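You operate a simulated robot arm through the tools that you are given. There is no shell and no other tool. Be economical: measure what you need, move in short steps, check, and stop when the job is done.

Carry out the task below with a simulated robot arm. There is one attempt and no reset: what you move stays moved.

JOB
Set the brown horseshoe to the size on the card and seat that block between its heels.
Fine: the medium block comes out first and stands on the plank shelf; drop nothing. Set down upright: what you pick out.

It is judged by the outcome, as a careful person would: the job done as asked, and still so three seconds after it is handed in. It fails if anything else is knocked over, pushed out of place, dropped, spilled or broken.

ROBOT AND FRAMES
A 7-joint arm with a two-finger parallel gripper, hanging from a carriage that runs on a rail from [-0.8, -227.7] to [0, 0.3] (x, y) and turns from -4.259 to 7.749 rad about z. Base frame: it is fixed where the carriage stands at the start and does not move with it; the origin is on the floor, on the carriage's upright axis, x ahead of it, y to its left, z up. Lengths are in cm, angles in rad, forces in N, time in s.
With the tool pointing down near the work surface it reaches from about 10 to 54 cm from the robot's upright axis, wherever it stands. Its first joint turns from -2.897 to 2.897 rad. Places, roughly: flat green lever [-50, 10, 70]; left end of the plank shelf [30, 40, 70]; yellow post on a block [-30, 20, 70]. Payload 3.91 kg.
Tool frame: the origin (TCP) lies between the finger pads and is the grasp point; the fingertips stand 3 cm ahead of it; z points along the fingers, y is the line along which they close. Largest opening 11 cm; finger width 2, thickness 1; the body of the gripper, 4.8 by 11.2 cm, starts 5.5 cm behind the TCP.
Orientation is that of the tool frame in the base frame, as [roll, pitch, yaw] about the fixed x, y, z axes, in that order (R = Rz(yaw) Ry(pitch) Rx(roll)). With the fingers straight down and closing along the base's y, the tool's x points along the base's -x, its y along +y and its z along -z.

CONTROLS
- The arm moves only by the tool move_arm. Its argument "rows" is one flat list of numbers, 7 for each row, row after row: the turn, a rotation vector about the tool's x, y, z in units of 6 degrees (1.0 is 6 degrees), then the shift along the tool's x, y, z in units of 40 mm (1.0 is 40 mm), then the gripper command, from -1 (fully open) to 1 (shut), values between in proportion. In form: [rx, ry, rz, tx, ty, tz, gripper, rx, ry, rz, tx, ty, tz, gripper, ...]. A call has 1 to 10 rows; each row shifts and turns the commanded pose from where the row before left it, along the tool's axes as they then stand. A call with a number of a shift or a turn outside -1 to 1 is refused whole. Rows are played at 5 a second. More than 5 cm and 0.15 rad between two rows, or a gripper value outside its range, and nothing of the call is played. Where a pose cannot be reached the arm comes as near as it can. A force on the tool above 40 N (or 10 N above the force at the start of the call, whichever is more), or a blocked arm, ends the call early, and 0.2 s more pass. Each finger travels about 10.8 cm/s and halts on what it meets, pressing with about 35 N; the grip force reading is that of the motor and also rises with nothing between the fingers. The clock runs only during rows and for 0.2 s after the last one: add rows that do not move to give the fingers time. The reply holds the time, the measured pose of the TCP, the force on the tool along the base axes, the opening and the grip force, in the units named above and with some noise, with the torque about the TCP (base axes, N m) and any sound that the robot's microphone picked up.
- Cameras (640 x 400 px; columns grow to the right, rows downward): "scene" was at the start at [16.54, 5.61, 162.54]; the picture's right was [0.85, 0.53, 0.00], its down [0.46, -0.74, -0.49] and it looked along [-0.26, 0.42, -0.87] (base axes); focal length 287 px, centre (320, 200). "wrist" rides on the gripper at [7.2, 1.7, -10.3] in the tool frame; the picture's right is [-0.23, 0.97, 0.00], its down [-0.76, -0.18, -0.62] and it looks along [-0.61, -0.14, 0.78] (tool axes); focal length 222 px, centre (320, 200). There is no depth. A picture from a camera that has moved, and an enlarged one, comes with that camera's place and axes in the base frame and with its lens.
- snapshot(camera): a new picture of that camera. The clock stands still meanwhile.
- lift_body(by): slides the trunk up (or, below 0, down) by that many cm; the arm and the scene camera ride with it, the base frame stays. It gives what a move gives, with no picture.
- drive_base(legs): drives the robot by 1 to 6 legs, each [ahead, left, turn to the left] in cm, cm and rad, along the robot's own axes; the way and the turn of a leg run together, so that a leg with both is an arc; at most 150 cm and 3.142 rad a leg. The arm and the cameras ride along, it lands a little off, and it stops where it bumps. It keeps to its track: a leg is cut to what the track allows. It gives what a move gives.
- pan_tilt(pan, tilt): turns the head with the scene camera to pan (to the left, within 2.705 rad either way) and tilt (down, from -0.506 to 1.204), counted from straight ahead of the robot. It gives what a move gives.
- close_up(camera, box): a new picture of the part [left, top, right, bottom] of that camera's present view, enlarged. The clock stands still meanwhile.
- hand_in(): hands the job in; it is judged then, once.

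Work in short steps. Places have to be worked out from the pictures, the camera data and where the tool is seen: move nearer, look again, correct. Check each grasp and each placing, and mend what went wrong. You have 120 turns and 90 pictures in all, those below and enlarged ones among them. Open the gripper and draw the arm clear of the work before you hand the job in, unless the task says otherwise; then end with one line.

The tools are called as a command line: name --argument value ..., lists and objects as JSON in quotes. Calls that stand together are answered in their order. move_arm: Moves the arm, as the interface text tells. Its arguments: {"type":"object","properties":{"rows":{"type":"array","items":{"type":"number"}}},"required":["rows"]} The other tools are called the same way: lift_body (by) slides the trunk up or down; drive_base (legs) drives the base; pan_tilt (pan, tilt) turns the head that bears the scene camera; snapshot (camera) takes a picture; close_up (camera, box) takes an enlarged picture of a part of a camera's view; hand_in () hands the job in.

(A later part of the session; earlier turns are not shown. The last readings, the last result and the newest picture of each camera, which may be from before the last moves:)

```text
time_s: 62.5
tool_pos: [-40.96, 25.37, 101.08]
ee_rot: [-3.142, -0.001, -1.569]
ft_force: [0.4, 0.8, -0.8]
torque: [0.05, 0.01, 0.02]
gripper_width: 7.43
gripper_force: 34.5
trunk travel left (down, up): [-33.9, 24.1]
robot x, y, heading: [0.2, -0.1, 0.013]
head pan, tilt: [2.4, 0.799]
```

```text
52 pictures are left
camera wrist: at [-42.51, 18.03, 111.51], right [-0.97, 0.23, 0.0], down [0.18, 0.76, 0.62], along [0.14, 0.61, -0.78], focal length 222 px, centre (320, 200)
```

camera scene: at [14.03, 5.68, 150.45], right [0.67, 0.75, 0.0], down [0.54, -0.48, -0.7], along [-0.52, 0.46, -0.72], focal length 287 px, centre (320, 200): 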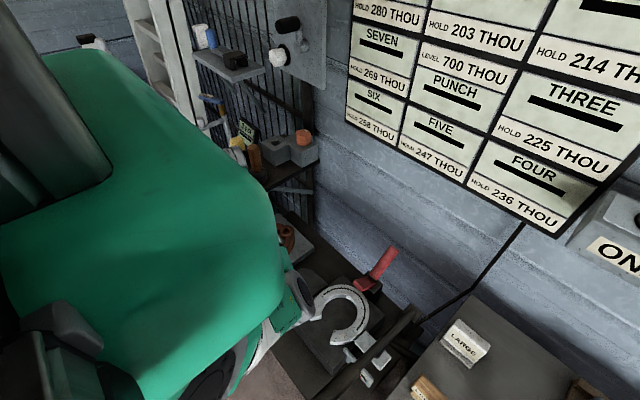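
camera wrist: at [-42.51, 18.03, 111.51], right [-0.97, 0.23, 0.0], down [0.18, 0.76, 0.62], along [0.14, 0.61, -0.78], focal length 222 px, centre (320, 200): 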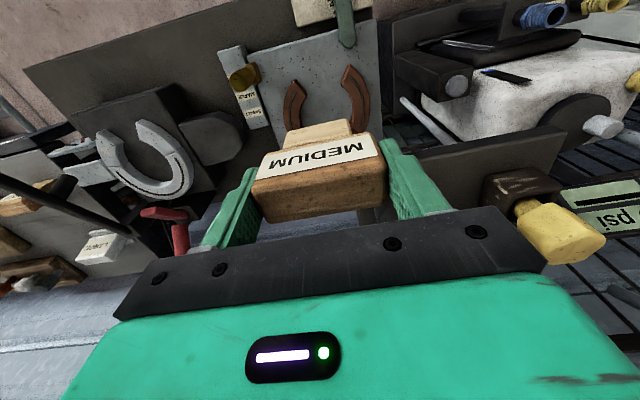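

Held securely. I raise to z≈123 and carry across toward the shelf at about (28, 41).

lift_body --by 22

move_arm --rows '[0, 0, 0, -0.2, -0.95, 0, 1, 0, 0, 0, -0.2, -0.95, 0, 1, 0, 0, 0, -0.2, -0.95, 0, 1, 0, 0, 0, -0.2, -0.95, 0, 1, 0, 0, 0, -0.2, -0.95, 0, 1, 0, 0, 0, -0.2, -0.95, 0, 1, 0, 0, 0, -0.2, -0.95, 0, 1, 0, 0, 0, -0.2, -0.95, 0, 1, 0, 0, 0, -0.2, -0.95, 0, 1, 0, 0, 0, 0, 0, 0, 1]'

move_arm --rows '[0, 0, 0, -0.2, -0.95, 0, 1, 0, 0, 0, -0.2, -0.95, 0, 1, 0, 0, 0, -0.2, -0.95, 0, 1, 0, 0, 0, -0.2, -0.95, 0, 1, 0, 0, 0, -0.2, -0.95, 0, 1, 0, 0, 0, -0.2, -0.95, 0, 1, 0, 0, 0, -0.2, -0.95, 0, 1, 0, 0, 0, -0.2, -0.95, 0, 1, 0, 0, 0, -0.2, -0.95, 0, 1, 0, 0, 0, 0, 0, 0, 1]'

snapshot --camera "wrist"

```text
time_s: 64.8
tool_pos: [-40.86, 25.44, 123.17]
ee_rot: [-3.141, 0.0, -1.569]
ft_force: [-1.1, -0.1, -1.0]
torque: [-0.01, 0.0, 0.0]
gripper_width: 7.42
gripper_force: 34.7
trunk travel left (down, up): [-55.9, 2.1]
robot x, y, heading: [-0.27, 0.34, 0.015]
head pan, tilt: [2.4, 0.799]
```

```text
time_s: 67.0
tool_pos: [-6.76, 32.71, 123.09]
ee_rot: [-3.141, 0.001, -1.569]
ft_force: [-0.8, 0.1, -0.5]
torque: [0.0, 0.01, -0.02]
gripper_width: 7.41
gripper_force: 35.1
trunk travel left (down, up): [-55.9, 2.1]
robot x, y, heading: [0.03, -0.36, 0.016]
head pan, tilt: [2.4, 0.799]
```

```text
time_s: 69.2
tool_pos: [27.48, 39.96, 122.98]
ee_rot: [-3.141, -0.002, -1.572]
ft_force: [-0.3, -0.1, -1.5]
torque: [0.02, -0.01, -0.01]
gripper_width: 7.46
gripper_force: 34.9
trunk travel left (down, up): [-55.9, 2.1]
robot x, y, heading: [-0.02, 0.2, 0.013]
head pan, tilt: [2.4, 0.799]
```

```text
51 pictures are left
camera wrist: at [25.86, 32.51, 133.44], right [-0.97, 0.23, 0.0], down [0.18, 0.76, 0.62], along [0.14, 0.61, -0.78], focal length 222 px, centre (320, 200)
```

wrist: 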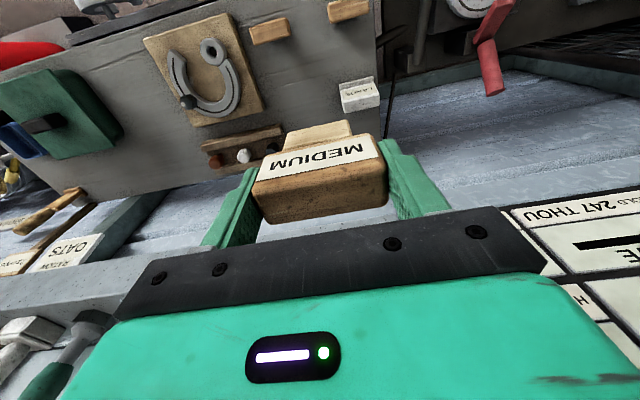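

Spot under the tool is free. I shift to (28.5, 40.5) and lower with the trunk to z≈90, then look.

move_arm --rows '[0, 0, 0, -0.12, -0.25, 0, 1, 0, 0, 0, 0, 0, 0, 1]'

lift_body --by -33

snapshot --camera "wrist"

pan_tilt --pan 1.3 --tilt 0.9

snapshot --camera "scene"

```text
time_s: 69.8
tool_pos: [28.36, 40.33, 123.05]
ee_rot: [-3.141, 0.001, -1.571]
ft_force: [0.6, 0.1, -0.5]
torque: [0.0, -0.01, -0.01]
gripper_width: 7.46
gripper_force: 35.3
trunk travel left (down, up): [-55.9, 2.1]
robot x, y, heading: [-0.49, -0.15, 0.013]
head pan, tilt: [2.4, 0.799]
```

```text
time_s: 73.0
tool_pos: [28.23, 40.19, 90.08]
ee_rot: [3.14, 0.001, -1.57]
ft_force: [-0.3, -0.2, -1.6]
torque: [0.04, -0.02, -0.03]
gripper_width: 7.41
gripper_force: 35.1
trunk travel left (down, up): [-22.9, 35.1]
robot x, y, heading: [0.01, 0.25, 0.012]
head pan, tilt: [2.4, 0.799]
```

```text
50 pictures are left
camera wrist: at [26.75, 32.93, 100.5], right [-0.97, 0.23, 0.0], down [0.18, 0.76, 0.62], along [0.14, 0.61, -0.78], focal length 222 px, centre (320, 200)
```

wrist: 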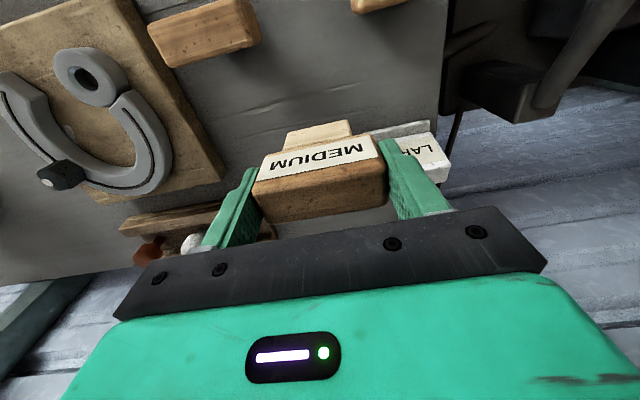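

```text
time_s: 74.4
tool_pos: [28.32, 40.37, 90.08]
ee_rot: [-3.141, -0.001, -1.57]
ft_force: [-0.5, 0.1, -0.6]
torque: [-0.03, -0.02, 0.01]
gripper_width: 7.41
gripper_force: 34.7
trunk travel left (down, up): [-22.9, 35.1]
robot x, y, heading: [-0.15, 0.07, 0.015]
head pan, tilt: [1.3, 0.901]
```

```text
49 pictures are left
camera scene: at [21.95, 7.62, 154.05], right [0.97, -0.25, 0.0], down [-0.2, -0.76, -0.62], along [0.16, 0.6, -0.78], focal length 287 px, centre (320, 200)
```

scene: 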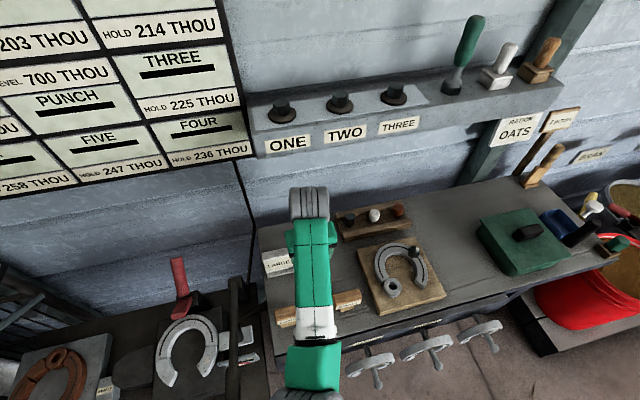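

I shift 1.5 cm away from the card, lower to z≈82, then look.

move_arm --rows '[0, 0, 0, 0, -0.4, 0, 1, 0, 0, 0, 0, 0, 0, 1]'

lift_body --by -7

snapshot --camera "wrist"

```text
time_s: 75.0
tool_pos: [29.91, 40.44, 89.98]
ee_rot: [-3.141, 0.0, -1.57]
ft_force: [0.5, 0.9, -1.6]
torque: [-0.02, 0.02, 0.01]
gripper_width: 7.43
gripper_force: 34.5
trunk travel left (down, up): [-22.9, 35.1]
robot x, y, heading: [-0.03, 0.14, 0.006]
head pan, tilt: [1.3, 0.901]
```

```text
time_s: 76.0
tool_pos: [29.95, 40.33, 83.03]
ee_rot: [3.14, 0.001, -1.569]
ft_force: [0.0, -0.2, 0.4]
torque: [-0.01, 0.02, 0.01]
gripper_width: 7.42
gripper_force: 34.6
trunk travel left (down, up): [-15.9, 42.1]
robot x, y, heading: [0.23, -0.04, 0.017]
head pan, tilt: [1.3, 0.901]
```

```text
48 pictures are left
camera wrist: at [28.36, 32.97, 93.46], right [-0.97, 0.23, 0.0], down [0.18, 0.76, 0.62], along [0.14, 0.61, -0.78], focal length 222 px, centre (320, 200)
```

wrist: 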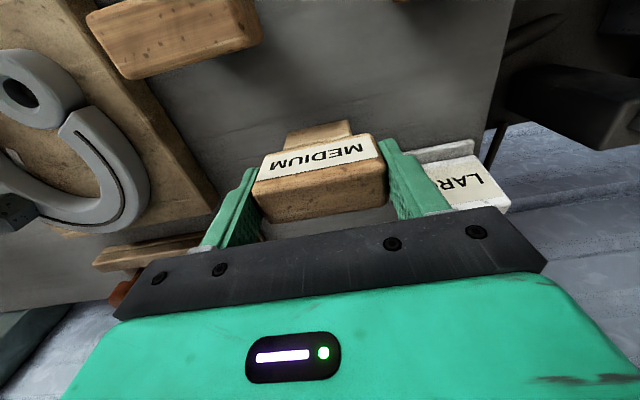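

Lowering in small steps and watching the force.

move_arm --rows '[0, 0, 0, 0, 0, 0.1, 1, 0, 0, 0, 0, 0, 0.1, 1, 0, 0, 0, 0, 0, 0.1, 1, 0, 0, 0, 0, 0, 0.1, 1, 0, 0, 0, 0, 0, 0.1, 1, 0, 0, 0, 0, 0, 0, 1]'

close_up --camera "wrist" --box '[220, 80, 440, 240]'

```text
time_s: 77.4
tool_pos: [29.99, 40.26, 81.03]
ee_rot: [-3.141, 0.001, -1.568]
ft_force: [-0.1, -0.3, -0.2]
torque: [-0.02, 0.0, 0.0]
gripper_width: 7.42
gripper_force: 35.6
trunk travel left (down, up): [-15.9, 42.1]
robot x, y, heading: [0.01, 0.06, 0.015]
head pan, tilt: [1.3, 0.901]
```

```text
2.50 times, centred on (330, 160) of wrist
camera zoom: at [28.33, 32.93, 91.45], right [-0.97, 0.23, 0.0], down [0.18, 0.76, 0.62], along [0.14, 0.61, -0.78], focal length 555 px, centre (295, 300)
```

zoom: 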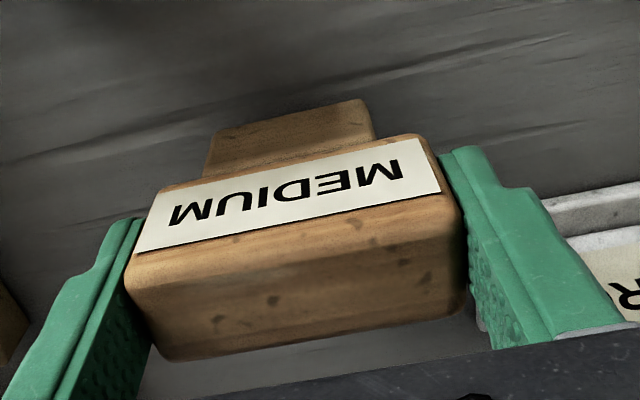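

move_arm --rows '[0, 0, 0, 0, 0, 0.08, 1, 0, 0, 0, 0, 0, 0.08, 1, 0, 0, 0, 0, 0, 0.08, 1, 0, 0, 0, 0, 0, 0, 1]'

snapshot --camera "wrist"

```text
time_s: 78.4
tool_pos: [30.05, 40.25, 80.2]
ee_rot: [-3.141, 0.001, -1.57]
ft_force: [-0.8, 0.8, -0.5]
torque: [0.01, 0.01, 0.01]
gripper_width: 7.42
gripper_force: 35.0
trunk travel left (down, up): [-15.9, 42.1]
robot x, y, heading: [0.08, 0.06, 0.011]
head pan, tilt: [1.3, 0.901]
```

```text
46 pictures are left
camera wrist: at [28.37, 32.89, 90.51], right [-0.97, 0.23, 0.0], down [0.18, 0.76, 0.62], along [0.14, 0.61, -0.78], focal length 222 px, centre (320, 200)
```

wrist: 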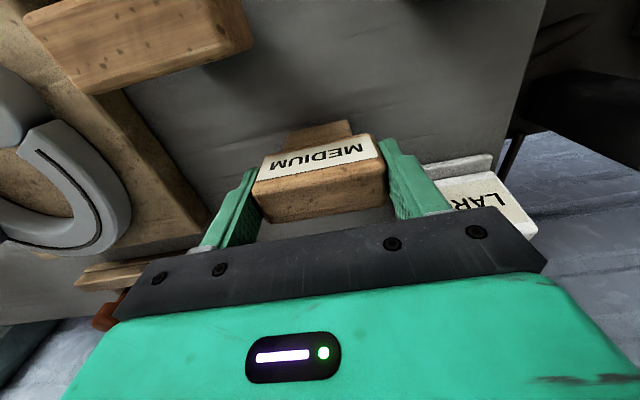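

No contact yet; continue in small steps.

move_arm --rows '[0, 0, 0, 0, 0, 0.06, 1, 0, 0, 0, 0, 0, 0.06, 1, 0, 0, 0, 0, 0, 0.06, 1, 0, 0, 0, 0, 0, 0.06, 1, 0, 0, 0, 0, 0, 0, 1]'

```text
time_s: 79.6
tool_pos: [29.9, 40.28, 79.04]
ee_rot: [-3.142, -0.001, -1.568]
ft_force: [0.0, 0.6, -0.5]
torque: [0.0, -0.03, 0.06]
gripper_width: 7.45
gripper_force: 35.3
trunk travel left (down, up): [-15.9, 42.1]
robot x, y, heading: [0.13, 0.44, 0.015]
head pan, tilt: [1.3, 0.901]
```

move_arm --rows '[0, 0, 0, 0, 0, 0.05, 1, 0, 0, 0, 0, 0, 0.05, 1, 0, 0, 0, 0, 0, 0.05, 1, 0, 0, 0, 0, 0, 0.05, 1, 0, 0, 0, 0, 0, 0, 1]'

close_up --camera "wrist" --box '[220, 80, 440, 240]'

```text
time_s: 80.8
tool_pos: [30.09, 40.49, 78.45]
ee_rot: [-3.141, 0.001, -1.569]
ft_force: [-3.6, -1.5, 35.1]
torque: [0.04, 0.17, 0.05]
gripper_width: 7.43
gripper_force: 35.0
trunk travel left (down, up): [-15.9, 42.1]
robot x, y, heading: [-0.04, -0.22, 0.015]
head pan, tilt: [1.3, 0.901]
```

```text
2.50 times, centred on (330, 160) of wrist
camera zoom: at [28.44, 33.11, 88.86], right [-0.97, 0.23, 0.0], down [0.18, 0.76, 0.62], along [0.14, 0.61, -0.78], focal length 555 px, centre (295, 300)
```

zoom: 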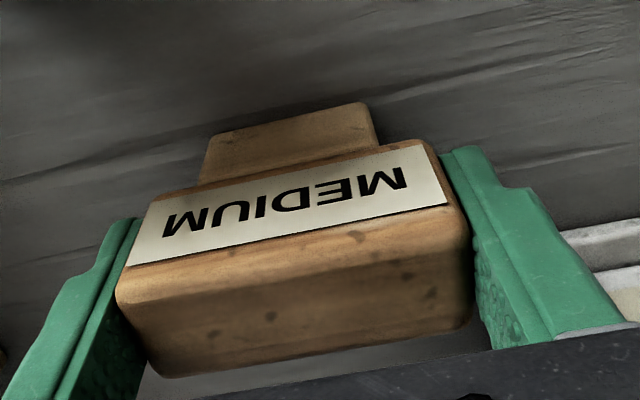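

Contact with the shelf (35 N). I relieve 2 mm and open the fingers.

move_arm --rows '[0, 0, 0, 0, 0, -0.05, 1, 0, 0, 0, 0, 0, 0, 1, 0, 0, 0, 0, 0, 0, -0.3, 0, 0, 0, 0, 0, 0, -0.6, 0, 0, 0, 0, 0, 0, -1, 0, 0, 0, 0, 0, 0, -1, 0, 0, 0, 0, 0, 0, -1]'

lift_body --by 10

snapshot --camera "wrist"

```text
time_s: 82.4
tool_pos: [30.0, 40.39, 78.56]
ee_rot: [-3.141, 0.001, -1.57]
ft_force: [-0.4, -0.4, 0.0]
torque: [0.01, -0.01, 0.03]
gripper_width: 11.02
gripper_force: 0.0
trunk travel left (down, up): [-15.9, 42.1]
robot x, y, heading: [-0.13, 0.14, 0.011]
head pan, tilt: [1.3, 0.901]
```

```text
time_s: 83.8
tool_pos: [29.93, 40.38, 88.55]
ee_rot: [3.141, 0.001, -1.568]
ft_force: [0.3, 0.1, 0.3]
torque: [-0.03, 0.01, 0.02]
gripper_width: 10.98
gripper_force: 0.1
trunk travel left (down, up): [-25.9, 32.1]
robot x, y, heading: [0.15, 0.02, 0.012]
head pan, tilt: [1.3, 0.901]
```

```text
44 pictures are left
camera wrist: at [28.34, 32.96, 98.97], right [-0.97, 0.23, 0.0], down [0.18, 0.76, 0.62], along [0.14, 0.61, -0.78], focal length 222 px, centre (320, 200)
```

wrist: 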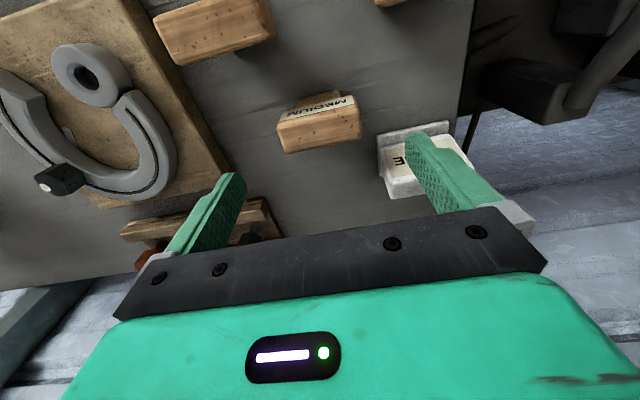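

MEDIUM stands upright on the shelf. Now I raise and carry the arm toward the green lever for a close look.

lift_body --by 30

move_arm --rows '[0, 0, 0, 0.35, 0.95, 0, -1, 0, 0, 0, 0.35, 0.95, 0, -1, 0, 0, 0, 0.35, 0.95, 0, -1, 0, 0, 0, 0.35, 0.95, 0, -1, 0, 0, 0, 0.35, 0.95, 0, -1, 0, 0, 0, 0.35, 0.95, 0, -1, 0, 0, 0, 0.35, 0.95, 0, -1, 0, 0, 0, 0.35, 0.95, 0, -1, 0, 0, 0, 0.35, 0.95, 0, -1, 0, 0, 0, 0.35, 0.95, 0, -1]'

move_arm --rows '[0, 0, 0, 0.35, 0.95, 0, -1, 0, 0, 0, 0.35, 0.95, 0, -1, 0, 0, 0, 0.35, 0.95, 0, -1, 0, 0, 0, 0.35, 0.95, 0, -1, 0, 0, 0, 0.35, 0.95, 0, -1, 0, 0, 0, 0.35, 0.95, 0, -1, 0, 0, 0, 0.35, 0.95, 0, -1, 0, 0, 0, 0.35, 0.95, 0, -1, 0, 0, 0, 0.35, 0.95, 0, -1, 0, 0, 0, 0.35, 0.95, 0, -1]'

lift_body --by -18

snapshot --camera "wrist"

```text
time_s: 86.8
tool_pos: [29.99, 40.34, 118.65]
ee_rot: [3.141, 0.001, -1.569]
ft_force: [0.6, -0.1, 0.3]
torque: [0.04, -0.01, 0.02]
gripper_width: 11.0
gripper_force: 0.1
trunk travel left (down, up): [-55.9, 2.1]
robot x, y, heading: [0.22, 0.34, 0.014]
head pan, tilt: [1.3, 0.901]
```

```text
time_s: 89.0
tool_pos: [-7.84, 26.13, 118.5]
ee_rot: [-3.138, -0.001, -1.571]
ft_force: [0.7, 0.2, 0.6]
torque: [0.05, 0.0, 0.0]
gripper_width: 11.0
gripper_force: 0.1
trunk travel left (down, up): [-55.9, 2.1]
robot x, y, heading: [0.36, 0.23, 0.013]
head pan, tilt: [1.3, 0.901]
```

```text
time_s: 91.2
tool_pos: [-46.17, 12.2, 118.31]
ee_rot: [-3.14, -0.001, -1.57]
ft_force: [0.2, 0.3, 0.0]
torque: [0.05, 0.02, 0.02]
gripper_width: 11.02
gripper_force: 0.0
trunk travel left (down, up): [-55.9, 2.1]
robot x, y, heading: [-0.18, -0.46, 0.013]
head pan, tilt: [1.3, 0.901]
```

```text
time_s: 93.2
tool_pos: [-46.11, 12.2, 100.39]
ee_rot: [3.141, 0.001, -1.571]
ft_force: [-0.1, 0.1, -0.3]
torque: [-0.01, 0.0, 0.01]
gripper_width: 11.06
gripper_force: 0.1
trunk travel left (down, up): [-37.9, 20.1]
robot x, y, heading: [-0.16, -0.11, 0.011]
head pan, tilt: [1.3, 0.901]
```

```text
43 pictures are left
camera wrist: at [-47.73, 4.82, 110.76], right [-0.97, 0.23, 0.0], down [0.18, 0.76, 0.62], along [0.14, 0.61, -0.78], focal length 222 px, centre (320, 200)
```

wrist: 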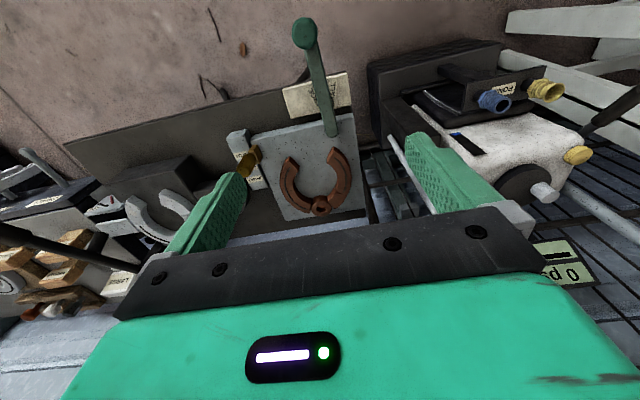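

close_up --camera "wrist" --box '[220, 0, 400, 120]'

close_up --camera "wrist" --box '[220, 100, 400, 220]'

```text
3.33 times, centred on (310, 60) of wrist
camera zoom: at [-47.73, 4.82, 110.76], right [-0.97, 0.23, 0.0], down [0.18, 0.76, 0.62], along [0.14, 0.61, -0.78], focal length 740 px, centre (353, 667)
```

zoom: 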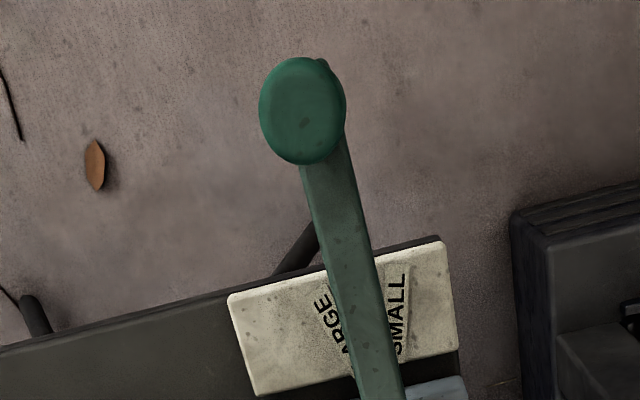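

```text
3.33 times, centred on (310, 160) of wrist
camera zoom: at [-47.73, 4.82, 110.76], right [-0.97, 0.23, 0.0], down [0.18, 0.76, 0.62], along [0.14, 0.61, -0.78], focal length 740 px, centre (353, 333)
```

zoom: 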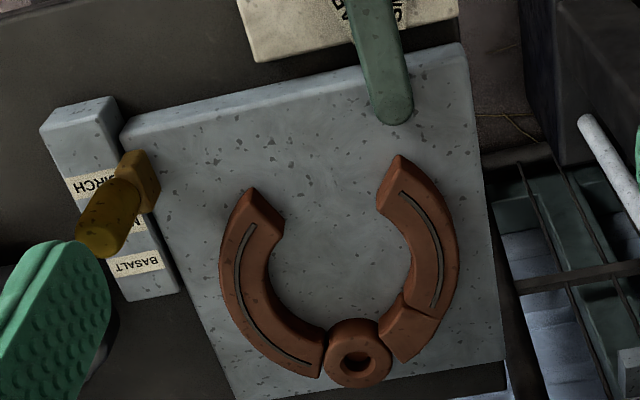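

The lever's knob is upright at about (-45.7, 5.4), pivot at (-46.3, 20.9); LARGE lies ~0.25 rad toward +x. I move over the knob and go down to look.

move_arm --rows '[0, 0, 0, 0.85, -0.05, 0, -1, 0, 0, 0, 0.85, -0.05, 0, -1, 0, 0, 0, 0, 0, 0, -1]'

lift_body --by -13

snapshot --camera "wrist"

```text
time_s: 94.0
tool_pos: [-45.71, 5.62, 100.34]
ee_rot: [-3.141, 0.001, -1.571]
ft_force: [0.4, 0.0, 0.8]
torque: [0.03, -0.02, 0.01]
gripper_width: 11.03
gripper_force: 0.0
trunk travel left (down, up): [-37.9, 20.1]
robot x, y, heading: [0.09, -0.15, 0.018]
head pan, tilt: [1.3, 0.901]
```

```text
time_s: 95.5
tool_pos: [-45.78, 5.57, 87.34]
ee_rot: [-3.141, 0.001, -1.568]
ft_force: [-0.1, 0.0, -0.9]
torque: [0.04, 0.04, 0.02]
gripper_width: 10.98
gripper_force: 0.0
trunk travel left (down, up): [-24.9, 33.1]
robot x, y, heading: [-0.15, 0.33, 0.014]
head pan, tilt: [1.3, 0.901]
```

```text
40 pictures are left
camera wrist: at [-47.33, -1.81, 97.82], right [-0.97, 0.23, 0.0], down [0.18, 0.76, 0.62], along [0.14, 0.61, -0.78], focal length 222 px, centre (320, 200)
```

wrist: 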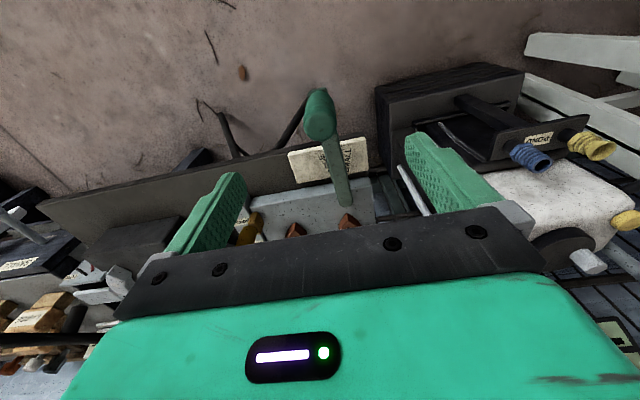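

close_up --camera "wrist" --box '[240, 70, 420, 230]'

```text
2.50 times, centred on (330, 150) of wrist
camera zoom: at [-47.33, -1.81, 97.82], right [-0.97, 0.23, 0.0], down [0.18, 0.76, 0.62], along [0.14, 0.61, -0.78], focal length 555 px, centre (295, 325)
```

zoom: 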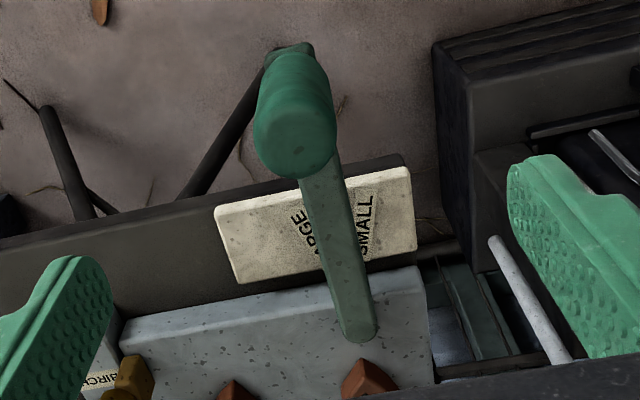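

Knob spans z≈72–78.4, centred under the tool. Lower to z≈76.8 and grip it.

lift_body --by -10.5

move_arm --rows '[0, 0, 0, 0, 0, 0, -0.4, 0, 0, 0, 0, 0, 0, 0.1, 0, 0, 0, 0, 0, 0, 0.5, 0, 0, 0, 0, 0, 0, 1, 0, 0, 0, 0, 0, 0, 1, 0, 0, 0, 0, 0, 0, 1]'

snapshot --camera "wrist"

```text
time_s: 96.9
tool_pos: [-45.85, 5.63, 76.92]
ee_rot: [-3.142, -0.001, -1.57]
ft_force: [0.3, -1.0, -0.6]
torque: [0.0, 0.0, 0.0]
gripper_width: 11.03
gripper_force: 0.1
trunk travel left (down, up): [-14.4, 43.6]
robot x, y, heading: [-0.02, -0.24, 0.015]
head pan, tilt: [1.3, 0.901]
```

```text
time_s: 98.3
tool_pos: [-45.72, 5.56, 76.95]
ee_rot: [-3.141, 0.0, -1.57]
ft_force: [-0.9, 0.0, 1.3]
torque: [-0.06, -0.64, -0.15]
gripper_width: 3.13
gripper_force: 45.6
trunk travel left (down, up): [-14.4, 43.6]
robot x, y, heading: [0.1, -0.03, 0.014]
head pan, tilt: [1.3, 0.901]
```

```text
38 pictures are left
camera wrist: at [-47.32, -1.8, 87.31], right [-0.97, 0.23, 0.0], down [0.18, 0.76, 0.62], along [0.14, 0.61, -0.78], focal length 222 px, centre (320, 200)
```

wrist: 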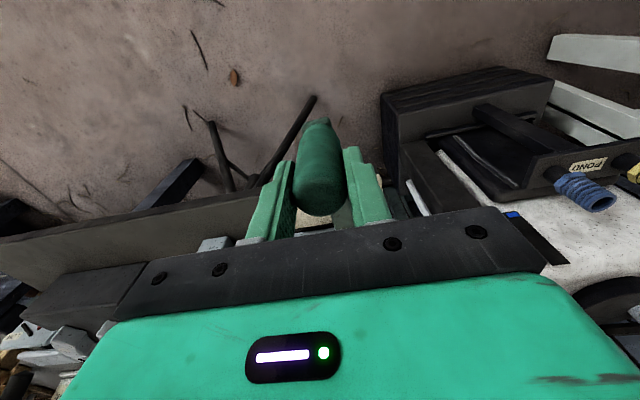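

Knob gripped. I swing it in small arc steps toward LARGE, half way first.

move_arm --rows '[0, 0, -0.205, 0, -0.0825, 0, 1, 0, 0, -0.205, 0, -0.0825, 0, 1, 0, 0, -0.205, 0, -0.0825, 0, 1, 0, 0, -0.205, 0, -0.0825, 0, 1, 0, 0, -0.205, 0, -0.0825, 0, 1, 0, 0, 0, 0, 0, 0, 1]'

```text
time_s: 99.7
tool_pos: [-44.27, 5.76, 76.84]
ee_rot: [-3.14, 0.001, -1.462]
ft_force: [0.8, 2.5, 11.6]
torque: [-0.36, -0.86, -0.19]
gripper_width: 3.18
gripper_force: 44.6
trunk travel left (down, up): [-14.4, 43.6]
robot x, y, heading: [0.1, -0.02, 0.011]
head pan, tilt: [1.3, 0.901]
```

It moves freely. Continue the remaining half.

move_arm --rows '[0, 0, -0.205, 0, -0.0825, 0, 1, 0, 0, -0.205, 0, -0.0825, 0, 1, 0, 0, -0.205, 0, -0.0825, 0, 1, 0, 0, -0.205, 0, -0.0825, 0, 1, 0, 0, -0.205, 0, -0.0825, 0, 1, 0, 0, 0, 0, 0, 0, 1]'

snapshot --camera "wrist"

```text
time_s: 101.1
tool_pos: [-42.48, 5.98, 76.78]
ee_rot: [3.141, 0.001, -1.355]
ft_force: [0.9, 3.7, 19.6]
torque: [0.05, -0.7, -0.17]
gripper_width: 3.15
gripper_force: 44.7
trunk travel left (down, up): [-14.4, 43.6]
robot x, y, heading: [-0.14, 0.03, 0.018]
head pan, tilt: [1.3, 0.901]
```

```text
37 pictures are left
camera wrist: at [-42.53, -1.53, 87.29], right [-1.0, 0.01, 0.0], down [0.01, 0.78, 0.62], along [0.01, 0.62, -0.78], focal length 222 px, centre (320, 200)
```

wrist: 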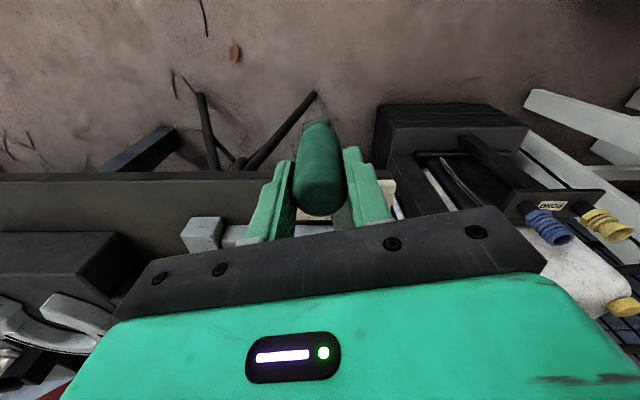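

Lever should now be near LARGE. Release gradually, rise, and look from above.

move_arm --rows '[0, 0, 0, 0, 0, 0, 0.3, 0, 0, 0, 0, 0, 0, 0, 0, 0, 0, 0, 0, 0, -0.5, 0, 0, 0, 0, 0, 0, -1, 0, 0, 0, 0, 0, 0, -1, 0, 0, 0, 0, 0, 0, -1]'

lift_body --by 24

move_arm --rows '[0, 0, 0, -0.9, 0, 0, -1, 0, 0, 0, -0.9, 0, 0, -1, 0, 0, 0, 0, 0, 0, -1]'

snapshot --camera "wrist"

close_up --camera "wrist" --box '[220, 0, 420, 130]'

close_up --camera "wrist" --box '[220, 90, 400, 210]'

```text
time_s: 102.5
tool_pos: [-42.47, 5.86, 76.79]
ee_rot: [3.141, 0.0, -1.355]
ft_force: [-1.0, 0.2, -0.4]
torque: [0.01, 0.04, -0.01]
gripper_width: 11.03
gripper_force: 0.1
trunk travel left (down, up): [-14.4, 43.6]
robot x, y, heading: [0.0, 0.14, 0.012]
head pan, tilt: [1.3, 0.901]
```

```text
time_s: 105.0
tool_pos: [-42.44, 5.81, 100.81]
ee_rot: [3.142, 0.001, -1.354]
ft_force: [-0.3, 0.4, -1.2]
torque: [-0.02, -0.03, 0.01]
gripper_width: 11.0
gripper_force: 0.0
trunk travel left (down, up): [-38.4, 19.6]
robot x, y, heading: [-0.08, 0.06, 0.016]
head pan, tilt: [1.3, 0.901]
```

```text
time_s: 105.8
tool_pos: [-43.97, 12.71, 101.08]
ee_rot: [-3.141, 0.0, -1.354]
ft_force: [0.6, -0.4, -0.5]
torque: [-0.01, 0.03, -0.01]
gripper_width: 11.0
gripper_force: 0.0
trunk travel left (down, up): [-38.4, 19.6]
robot x, y, heading: [-0.2, -0.13, 0.016]
head pan, tilt: [1.3, 0.901]
```

```text
36 pictures are left
camera wrist: at [-43.98, 5.17, 111.38], right [-1.0, 0.01, 0.0], down [0.01, 0.78, 0.62], along [0.01, 0.62, -0.78], focal length 222 px, centre (320, 200)
```

wrist: 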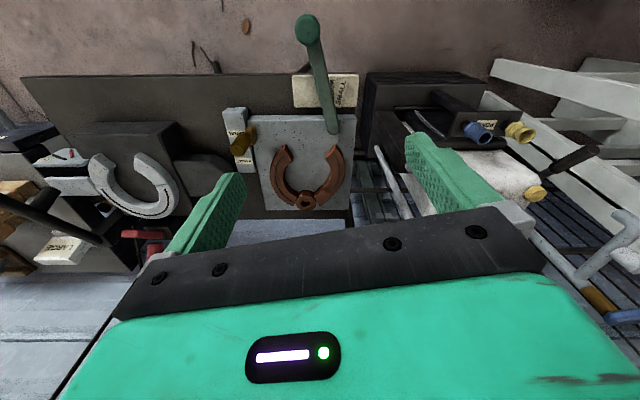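

```text
3.08 times, centred on (320, 65) of wrist
camera zoom: at [-43.98, 5.17, 111.38], right [-1.0, 0.01, 0.0], down [0.01, 0.78, 0.62], along [0.01, 0.62, -0.78], focal length 684 px, centre (320, 615)
```

zoom: 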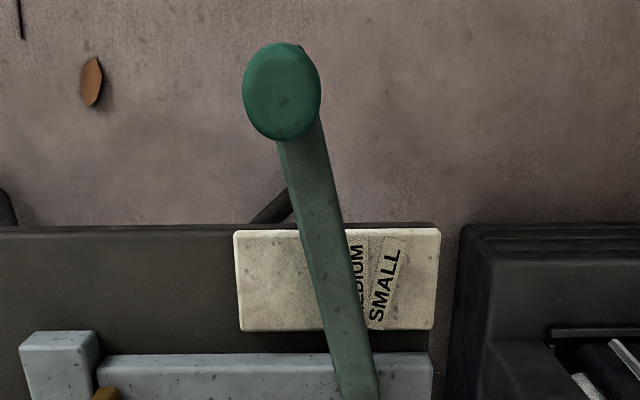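

```text
3.33 times, centred on (310, 150) of wrist
camera zoom: at [-43.98, 5.17, 111.38], right [-1.0, 0.01, 0.0], down [0.01, 0.78, 0.62], along [0.01, 0.62, -0.78], focal length 740 px, centre (353, 367)
```

zoom: 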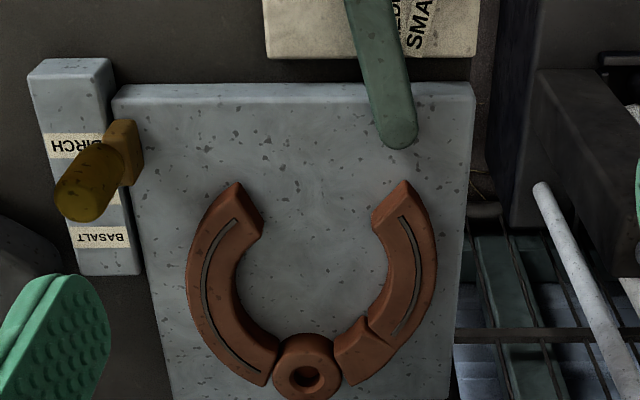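

Lever covers LARGE, and the heel gap opened from about 5.6 to 6.6 cm, still centred. Now I restore yaw and go for the wood LARGE block near (20.3, 32).

lift_body --by 18

move_arm --rows '[0, 0, 0.69, 0, 0, 0, -1, 0, 0, 0.69, 0, 0, 0, -1, 0, 0, 0.69, 0, 0, 0, -1, 0, 0, 0, -0.285, -0.945, 0, -1, 0, 0, 0, -0.285, -0.945, 0, -1, 0, 0, 0, -0.285, -0.945, 0, -1, 0, 0, 0, -0.285, -0.945, 0, -1, 0, 0, 0, -0.285, -0.945, 0, -1, 0, 0, 0, -0.285, -0.945, 0, -1, 0, 0, 0, -0.285, -0.945, 0, -1]'

move_arm --rows '[0, 0, 0, -0.285, -0.945, 0, -1, 0, 0, 0, -0.285, -0.945, 0, -1, 0, 0, 0, -0.285, -0.945, 0, -1, 0, 0, 0, -0.285, -0.945, 0, -1, 0, 0, 0, -0.285, -0.945, 0, -1, 0, 0, 0, -0.285, -0.945, 0, -1, 0, 0, 0, -0.285, -0.945, 0, -1, 0, 0, 0, -0.285, -0.945, 0, -1, 0, 0, 0, -0.285, -0.945, 0, -1, 0, 0, 0, -0.285, -0.945, 0, -1]'

lift_body --by -22

snapshot --camera "wrist"

```text
time_s: 107.8
tool_pos: [-43.86, 12.65, 119.03]
ee_rot: [3.142, 0.0, -1.353]
ft_force: [0.4, 0.0, -0.4]
torque: [0.0, 0.01, 0.03]
gripper_width: 10.98
gripper_force: 0.1
trunk travel left (down, up): [-56.4, 1.6]
robot x, y, heading: [-0.22, -0.03, 0.01]
head pan, tilt: [1.3, 0.901]
```

```text
time_s: 110.0
tool_pos: [-17.28, 20.7, 118.94]
ee_rot: [3.139, -0.001, -1.571]
ft_force: [0.0, 0.1, 0.7]
torque: [0.01, 0.0, 0.03]
gripper_width: 10.99
gripper_force: 0.1
trunk travel left (down, up): [-56.4, 1.6]
robot x, y, heading: [0.36, -0.08, 0.015]
head pan, tilt: [1.3, 0.901]
```

```text
time_s: 112.2
tool_pos: [20.21, 32.11, 118.9]
ee_rot: [3.14, -0.001, -1.572]
ft_force: [-0.1, -0.2, -0.2]
torque: [0.03, -0.01, 0.01]
gripper_width: 11.01
gripper_force: 0.0
trunk travel left (down, up): [-56.4, 1.6]
robot x, y, heading: [0.12, -0.15, 0.009]
head pan, tilt: [1.3, 0.901]
```

```text
time_s: 114.5
tool_pos: [20.26, 32.16, 96.94]
ee_rot: [3.141, -0.001, -1.573]
ft_force: [0.4, 0.5, -0.6]
torque: [0.0, -0.02, 0.01]
gripper_width: 11.01
gripper_force: 0.0
trunk travel left (down, up): [-34.4, 23.6]
robot x, y, heading: [0.23, 0.34, 0.011]
head pan, tilt: [1.3, 0.901]
```

```text
33 pictures are left
camera wrist: at [18.65, 24.74, 107.38], right [-0.97, 0.23, 0.0], down [0.18, 0.76, 0.62], along [0.14, 0.61, -0.78], focal length 222 px, centre (320, 200)
```

wrist: 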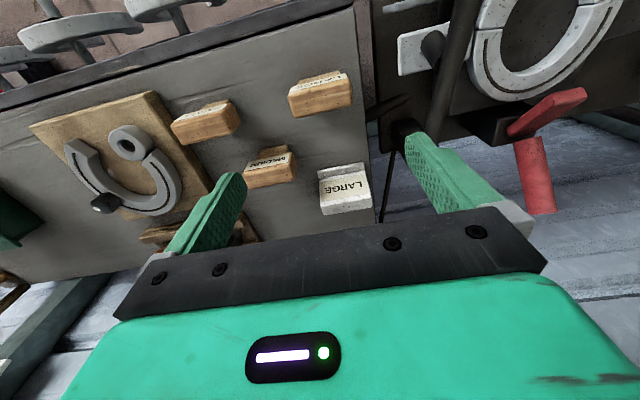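

I lower to z≈87 and zoom for a precise fix on the LARGE block.

lift_body --by -9

close_up --camera "wrist" --box '[220, 60, 420, 210]'

```text
time_s: 115.8
tool_pos: [20.32, 32.14, 87.96]
ee_rot: [3.141, -0.002, -1.572]
ft_force: [-0.4, -0.5, -0.2]
torque: [0.02, 0.03, 0.0]
gripper_width: 11.03
gripper_force: 0.1
trunk travel left (down, up): [-25.4, 32.6]
robot x, y, heading: [-0.42, -0.26, 0.018]
head pan, tilt: [1.3, 0.901]
```

```text
2.67 times, centred on (320, 135) of wrist
camera zoom: at [18.65, 24.75, 98.37], right [-0.97, 0.23, 0.0], down [0.18, 0.76, 0.62], along [0.14, 0.61, -0.78], focal length 592 px, centre (320, 373)
```

zoom: 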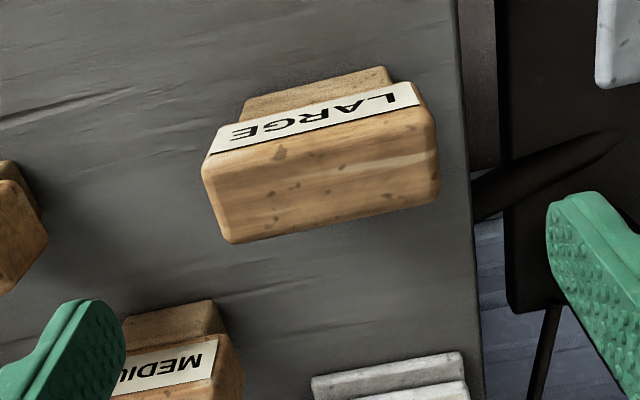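

Block's top centre is about (20.2, 31.7), yawed about -2.5°. I match that, lower to TCP z≈78.4 and look before closing.

move_arm --rows '[0, 0, 0.42, 0.12, 0.02, 0, -1, 0, 0, 0, 0, 0, 0, -1]'

lift_body --by -9.5

snapshot --camera "wrist"

```text
time_s: 116.4
tool_pos: [20.21, 31.7, 88.02]
ee_rot: [-3.141, 0.0, -1.616]
ft_force: [-0.8, -0.2, 0.2]
torque: [-0.02, -0.01, 0.02]
gripper_width: 11.01
gripper_force: 0.0
trunk travel left (down, up): [-25.4, 32.6]
robot x, y, heading: [0.07, 0.18, 0.008]
head pan, tilt: [1.3, 0.901]
```

```text
time_s: 117.7
tool_pos: [20.16, 31.6, 78.44]
ee_rot: [3.141, 0.0, -1.616]
ft_force: [-0.4, -0.1, 0.3]
torque: [0.0, 0.01, 0.0]
gripper_width: 10.99
gripper_force: 0.0
trunk travel left (down, up): [-15.9, 42.1]
robot x, y, heading: [-0.39, -0.14, 0.014]
head pan, tilt: [1.3, 0.901]
```

```text
31 pictures are left
camera wrist: at [18.26, 24.35, 88.87], right [-0.96, 0.27, 0.0], down [0.21, 0.75, 0.62], along [0.17, 0.6, -0.78], focal length 222 px, centre (320, 200)
```

wrist: 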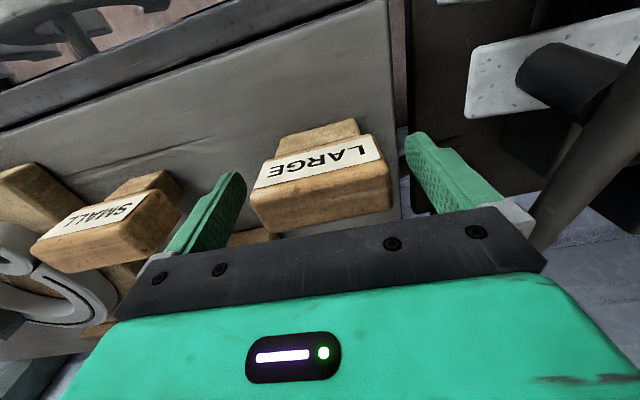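

Block is centred between the fingers. Close and lift.

move_arm --rows '[0, 0, 0, 0, 0, 0, -0.3, 0, 0, 0, 0, 0, 0, 0, 0, 0, 0, 0, 0, 0, 1, 0, 0, 0, 0, 0, 0, 1, 0, 0, 0, 0, 0, 0, 1]'

lift_body --by 4

close_up --camera "wrist" --box '[220, 80, 440, 240]'

```text
time_s: 118.9
tool_pos: [20.11, 31.57, 78.42]
ee_rot: [-3.141, 0.0, -1.617]
ft_force: [-0.2, 1.2, 2.0]
torque: [0.02, -0.05, 0.03]
gripper_width: 7.46
gripper_force: 35.1
trunk travel left (down, up): [-15.9, 42.1]
robot x, y, heading: [-0.1, 0.06, 0.015]
head pan, tilt: [1.3, 0.901]
```

```text
time_s: 119.7
tool_pos: [20.21, 31.69, 82.47]
ee_rot: [3.141, -0.001, -1.617]
ft_force: [-0.1, 0.2, -0.9]
torque: [-0.04, -0.02, -0.03]
gripper_width: 7.49
gripper_force: 34.7
trunk travel left (down, up): [-19.9, 38.1]
robot x, y, heading: [0.02, 0.04, 0.013]
head pan, tilt: [1.3, 0.901]
```

```text
2.50 times, centred on (330, 160) of wrist
camera zoom: at [18.25, 24.32, 92.87], right [-0.96, 0.27, 0.0], down [0.21, 0.75, 0.62], along [0.17, 0.6, -0.78], focal length 555 px, centre (295, 300)
```

zoom: 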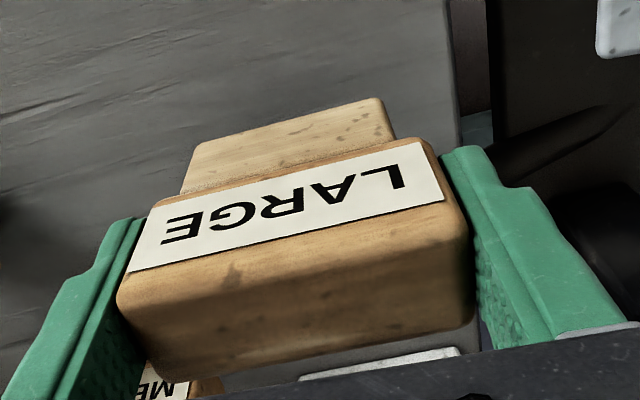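

Gripped and lifted, leg visibly wider than MEDIUM's. Raise, square the yaw, and carry to the brown shoe.

lift_body --by 36

move_arm --rows '[0, 0, -0.44, 0, 0, 0, 1, 0, 0, 0, 0.098, 0.956, 0, 1, 0, 0, 0, 0.098, 0.956, 0, 1, 0, 0, 0, 0.098, 0.956, 0, 1, 0, 0, 0, 0.098, 0.956, 0, 1, 0, 0, 0, 0.098, 0.956, 0, 1, 0, 0, 0, 0.098, 0.956, 0, 1, 0, 0, 0, 0.098, 0.956, 0, 1, 0, 0, 0, 0.098, 0.956, 0, 1, 0, 0, 0, 0.098, 0.956, 0, 1]'

move_arm --rows '[0, 0, 0, 0.098, 0.956, 0, 1, 0, 0, 0, 0.098, 0.956, 0, 1, 0, 0, 0, 0.098, 0.956, 0, 1, 0, 0, 0, 0.098, 0.956, 0, 1, 0, 0, 0, 0.098, 0.956, 0, 1, 0, 0, 0, 0.098, 0.956, 0, 1, 0, 0, 0, 0.098, 0.956, 0, 1, 0, 0, 0, 0, 0, 0, 1]'

snapshot --camera "wrist"

```text
time_s: 123.2
tool_pos: [20.22, 31.57, 118.53]
ee_rot: [3.141, 0.0, -1.616]
ft_force: [0.8, 0.4, 0.3]
torque: [0.0, 0.02, 0.0]
gripper_width: 7.44
gripper_force: 34.6
trunk travel left (down, up): [-55.9, 2.1]
robot x, y, heading: [-0.2, 0.15, 0.009]
head pan, tilt: [1.3, 0.901]
```

```text
time_s: 125.4
tool_pos: [-14.1, 27.95, 118.63]
ee_rot: [3.141, 0.0, -1.57]
ft_force: [0.0, 0.1, -0.5]
torque: [-0.01, 0.01, -0.02]
gripper_width: 7.44
gripper_force: 35.2
trunk travel left (down, up): [-55.9, 2.1]
robot x, y, heading: [0.29, 0.12, 0.012]
head pan, tilt: [1.3, 0.901]
```

```text
time_s: 127.2
tool_pos: [-40.69, 25.28, 118.48]
ee_rot: [-3.14, -0.001, -1.569]
ft_force: [0.1, 1.5, -1.3]
torque: [-0.01, 0.02, 0.0]
gripper_width: 7.46
gripper_force: 35.0
trunk travel left (down, up): [-55.9, 2.1]
robot x, y, heading: [0.11, 0.1, 0.016]
head pan, tilt: [1.3, 0.901]
```

```text
29 pictures are left
camera wrist: at [-42.36, 17.92, 128.96], right [-0.97, 0.23, 0.0], down [0.18, 0.76, 0.62], along [0.14, 0.61, -0.78], focal length 222 px, centre (320, 200)
```

wrist: 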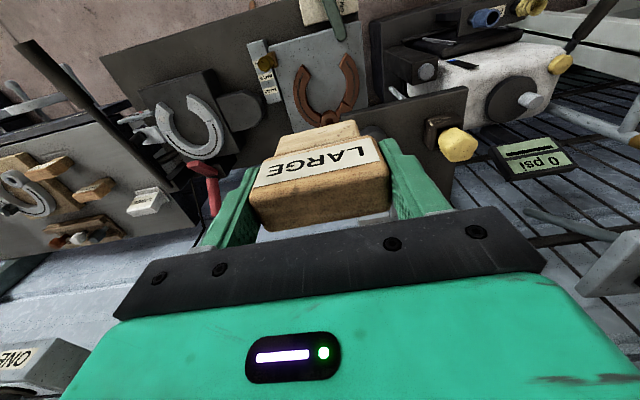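

I fine-tune xy to match the old seat, lower to z≈83.5, and look.

move_arm --rows '[0, 0, 0, -0.025, 0.04, 0, 1, 0, 0, 0, 0, 0, 0, 1]'

lift_body --by -35

close_up --camera "wrist" --box '[200, 40, 440, 220]'

```text
time_s: 127.8
tool_pos: [-41.0, 25.44, 118.59]
ee_rot: [3.141, -0.001, -1.572]
ft_force: [-1.4, -0.8, 0.1]
torque: [-0.01, -0.03, -0.01]
gripper_width: 7.43
gripper_force: 35.3
trunk travel left (down, up): [-55.9, 2.1]
robot x, y, heading: [-0.01, -0.02, 0.014]
head pan, tilt: [1.3, 0.901]
```

```text
time_s: 131.2
tool_pos: [-40.93, 25.3, 83.56]
ee_rot: [-3.14, 0.0, -1.57]
ft_force: [0.0, -0.4, -0.6]
torque: [0.03, 0.02, 0.02]
gripper_width: 7.46
gripper_force: 34.7
trunk travel left (down, up): [-20.9, 37.1]
robot x, y, heading: [-0.2, 0.16, 0.015]
head pan, tilt: [1.3, 0.901]
```

```text
2.22 times, centred on (320, 130) of wrist
camera zoom: at [-42.56, 18.01, 93.97], right [-0.97, 0.23, 0.0], down [0.18, 0.76, 0.62], along [0.14, 0.61, -0.78], focal length 494 px, centre (320, 356)
```

zoom: 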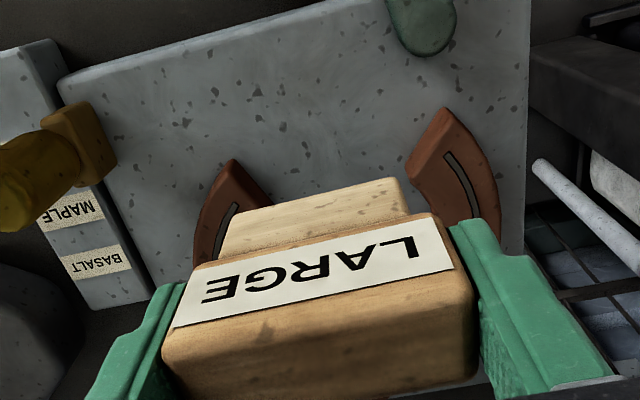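

The shoe may have opened mostly on one side, so the gap centre may have shifted. I raise to z≈101 to see the heels unobstructed.

lift_body --by 17.5

close_up --camera "wrist" --box '[240, 20, 400, 140]'

```text
time_s: 133.2
tool_pos: [-40.97, 25.42, 100.99]
ee_rot: [-3.14, 0.0, -1.568]
ft_force: [0.4, 0.7, 0.0]
torque: [0.0, 0.0, -0.03]
gripper_width: 7.42
gripper_force: 35.0
trunk travel left (down, up): [-38.4, 19.6]
robot x, y, heading: [-0.13, 0.02, 0.015]
head pan, tilt: [1.3, 0.901]
```

```text
3.33 times, centred on (320, 80) of wrist
camera zoom: at [-42.55, 18.01, 111.46], right [-0.97, 0.23, 0.0], down [0.18, 0.76, 0.62], along [0.14, 0.61, -0.78], focal length 740 px, centre (320, 600)
```

zoom: 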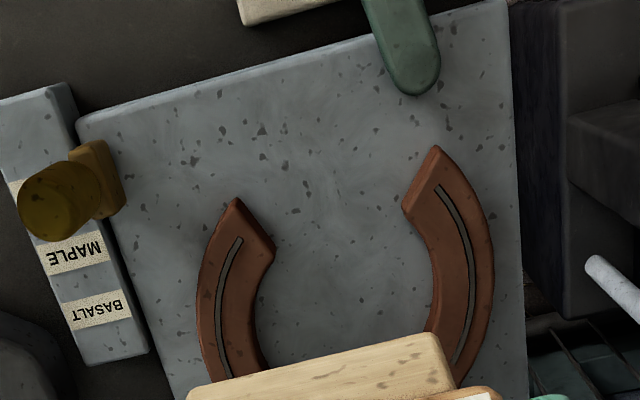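

The right arm moved: heel inner corners now at x≈-38.3 and -44.9, centre ≈-41.6. I shift 0.6 cm toward -x and lower to z≈80 to check.

move_arm --rows '[0, 0, 0, 0, 0.145, 0, 1, 0, 0, 0, 0, 0, 0, 1]'

lift_body --by -20.3

close_up --camera "wrist" --box '[220, 60, 420, 210]'

```text
time_s: 133.8
tool_pos: [-41.49, 25.38, 101.06]
ee_rot: [3.14, 0.0, -1.57]
ft_force: [0.5, -0.6, -1.5]
torque: [0.0, 0.04, -0.03]
gripper_width: 7.46
gripper_force: 35.1
trunk travel left (down, up): [-38.4, 19.6]
robot x, y, heading: [0.06, -0.1, 0.01]
head pan, tilt: [1.3, 0.901]
```

```text
time_s: 136.0
tool_pos: [-41.51, 25.34, 80.65]
ee_rot: [-3.14, -0.001, -1.568]
ft_force: [-1.0, 0.8, -0.5]
torque: [-0.02, -0.02, -0.01]
gripper_width: 7.45
gripper_force: 35.2
trunk travel left (down, up): [-18.1, 39.9]
robot x, y, heading: [-0.03, 0.27, 0.015]
head pan, tilt: [1.3, 0.901]
```

```text
2.67 times, centred on (320, 135) of wrist
camera zoom: at [-43.09, 17.98, 91.15], right [-0.97, 0.23, 0.0], down [0.18, 0.76, 0.62], along [0.14, 0.61, -0.78], focal length 592 px, centre (320, 373)
```

zoom: 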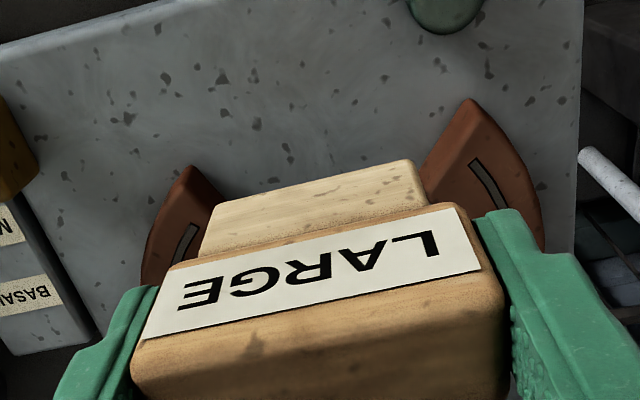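

Leg lines up with the gap centre. Now descend in small steps watching force; expected seat at z≈76.1.

move_arm --rows '[0, 0, 0, 0, 0, 0.1, 1, 0, 0, 0, 0, 0, 0.1, 1, 0, 0, 0, 0, 0, 0.1, 1, 0, 0, 0, 0, 0, 0.1, 1, 0, 0, 0, 0, 0, 0.1, 1, 0, 0, 0, 0, 0, 0, 1]'

close_up --camera "wrist" --box '[220, 60, 420, 210]'

```text
time_s: 137.4
tool_pos: [-41.43, 25.35, 78.75]
ee_rot: [3.141, 0.002, -1.569]
ft_force: [0.1, -0.5, -0.1]
torque: [0.0, -0.03, -0.01]
gripper_width: 7.44
gripper_force: 34.6
trunk travel left (down, up): [-18.1, 39.9]
robot x, y, heading: [-0.04, 0.07, 0.013]
head pan, tilt: [1.3, 0.901]
```

```text
2.67 times, centred on (320, 135) of wrist
camera zoom: at [-43.07, 17.92, 89.13], right [-0.97, 0.23, 0.0], down [0.18, 0.76, 0.62], along [0.14, 0.61, -0.78], focal length 592 px, centre (320, 373)
```

zoom: 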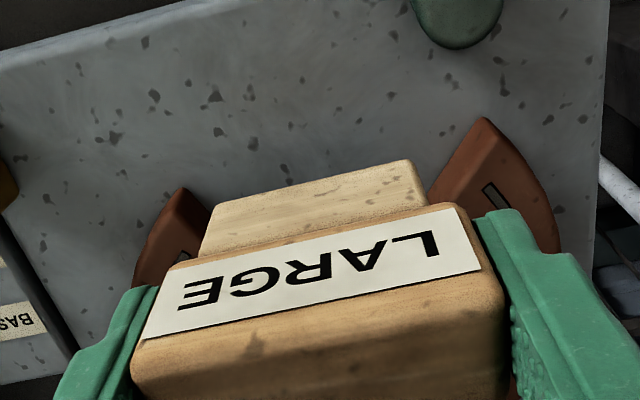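

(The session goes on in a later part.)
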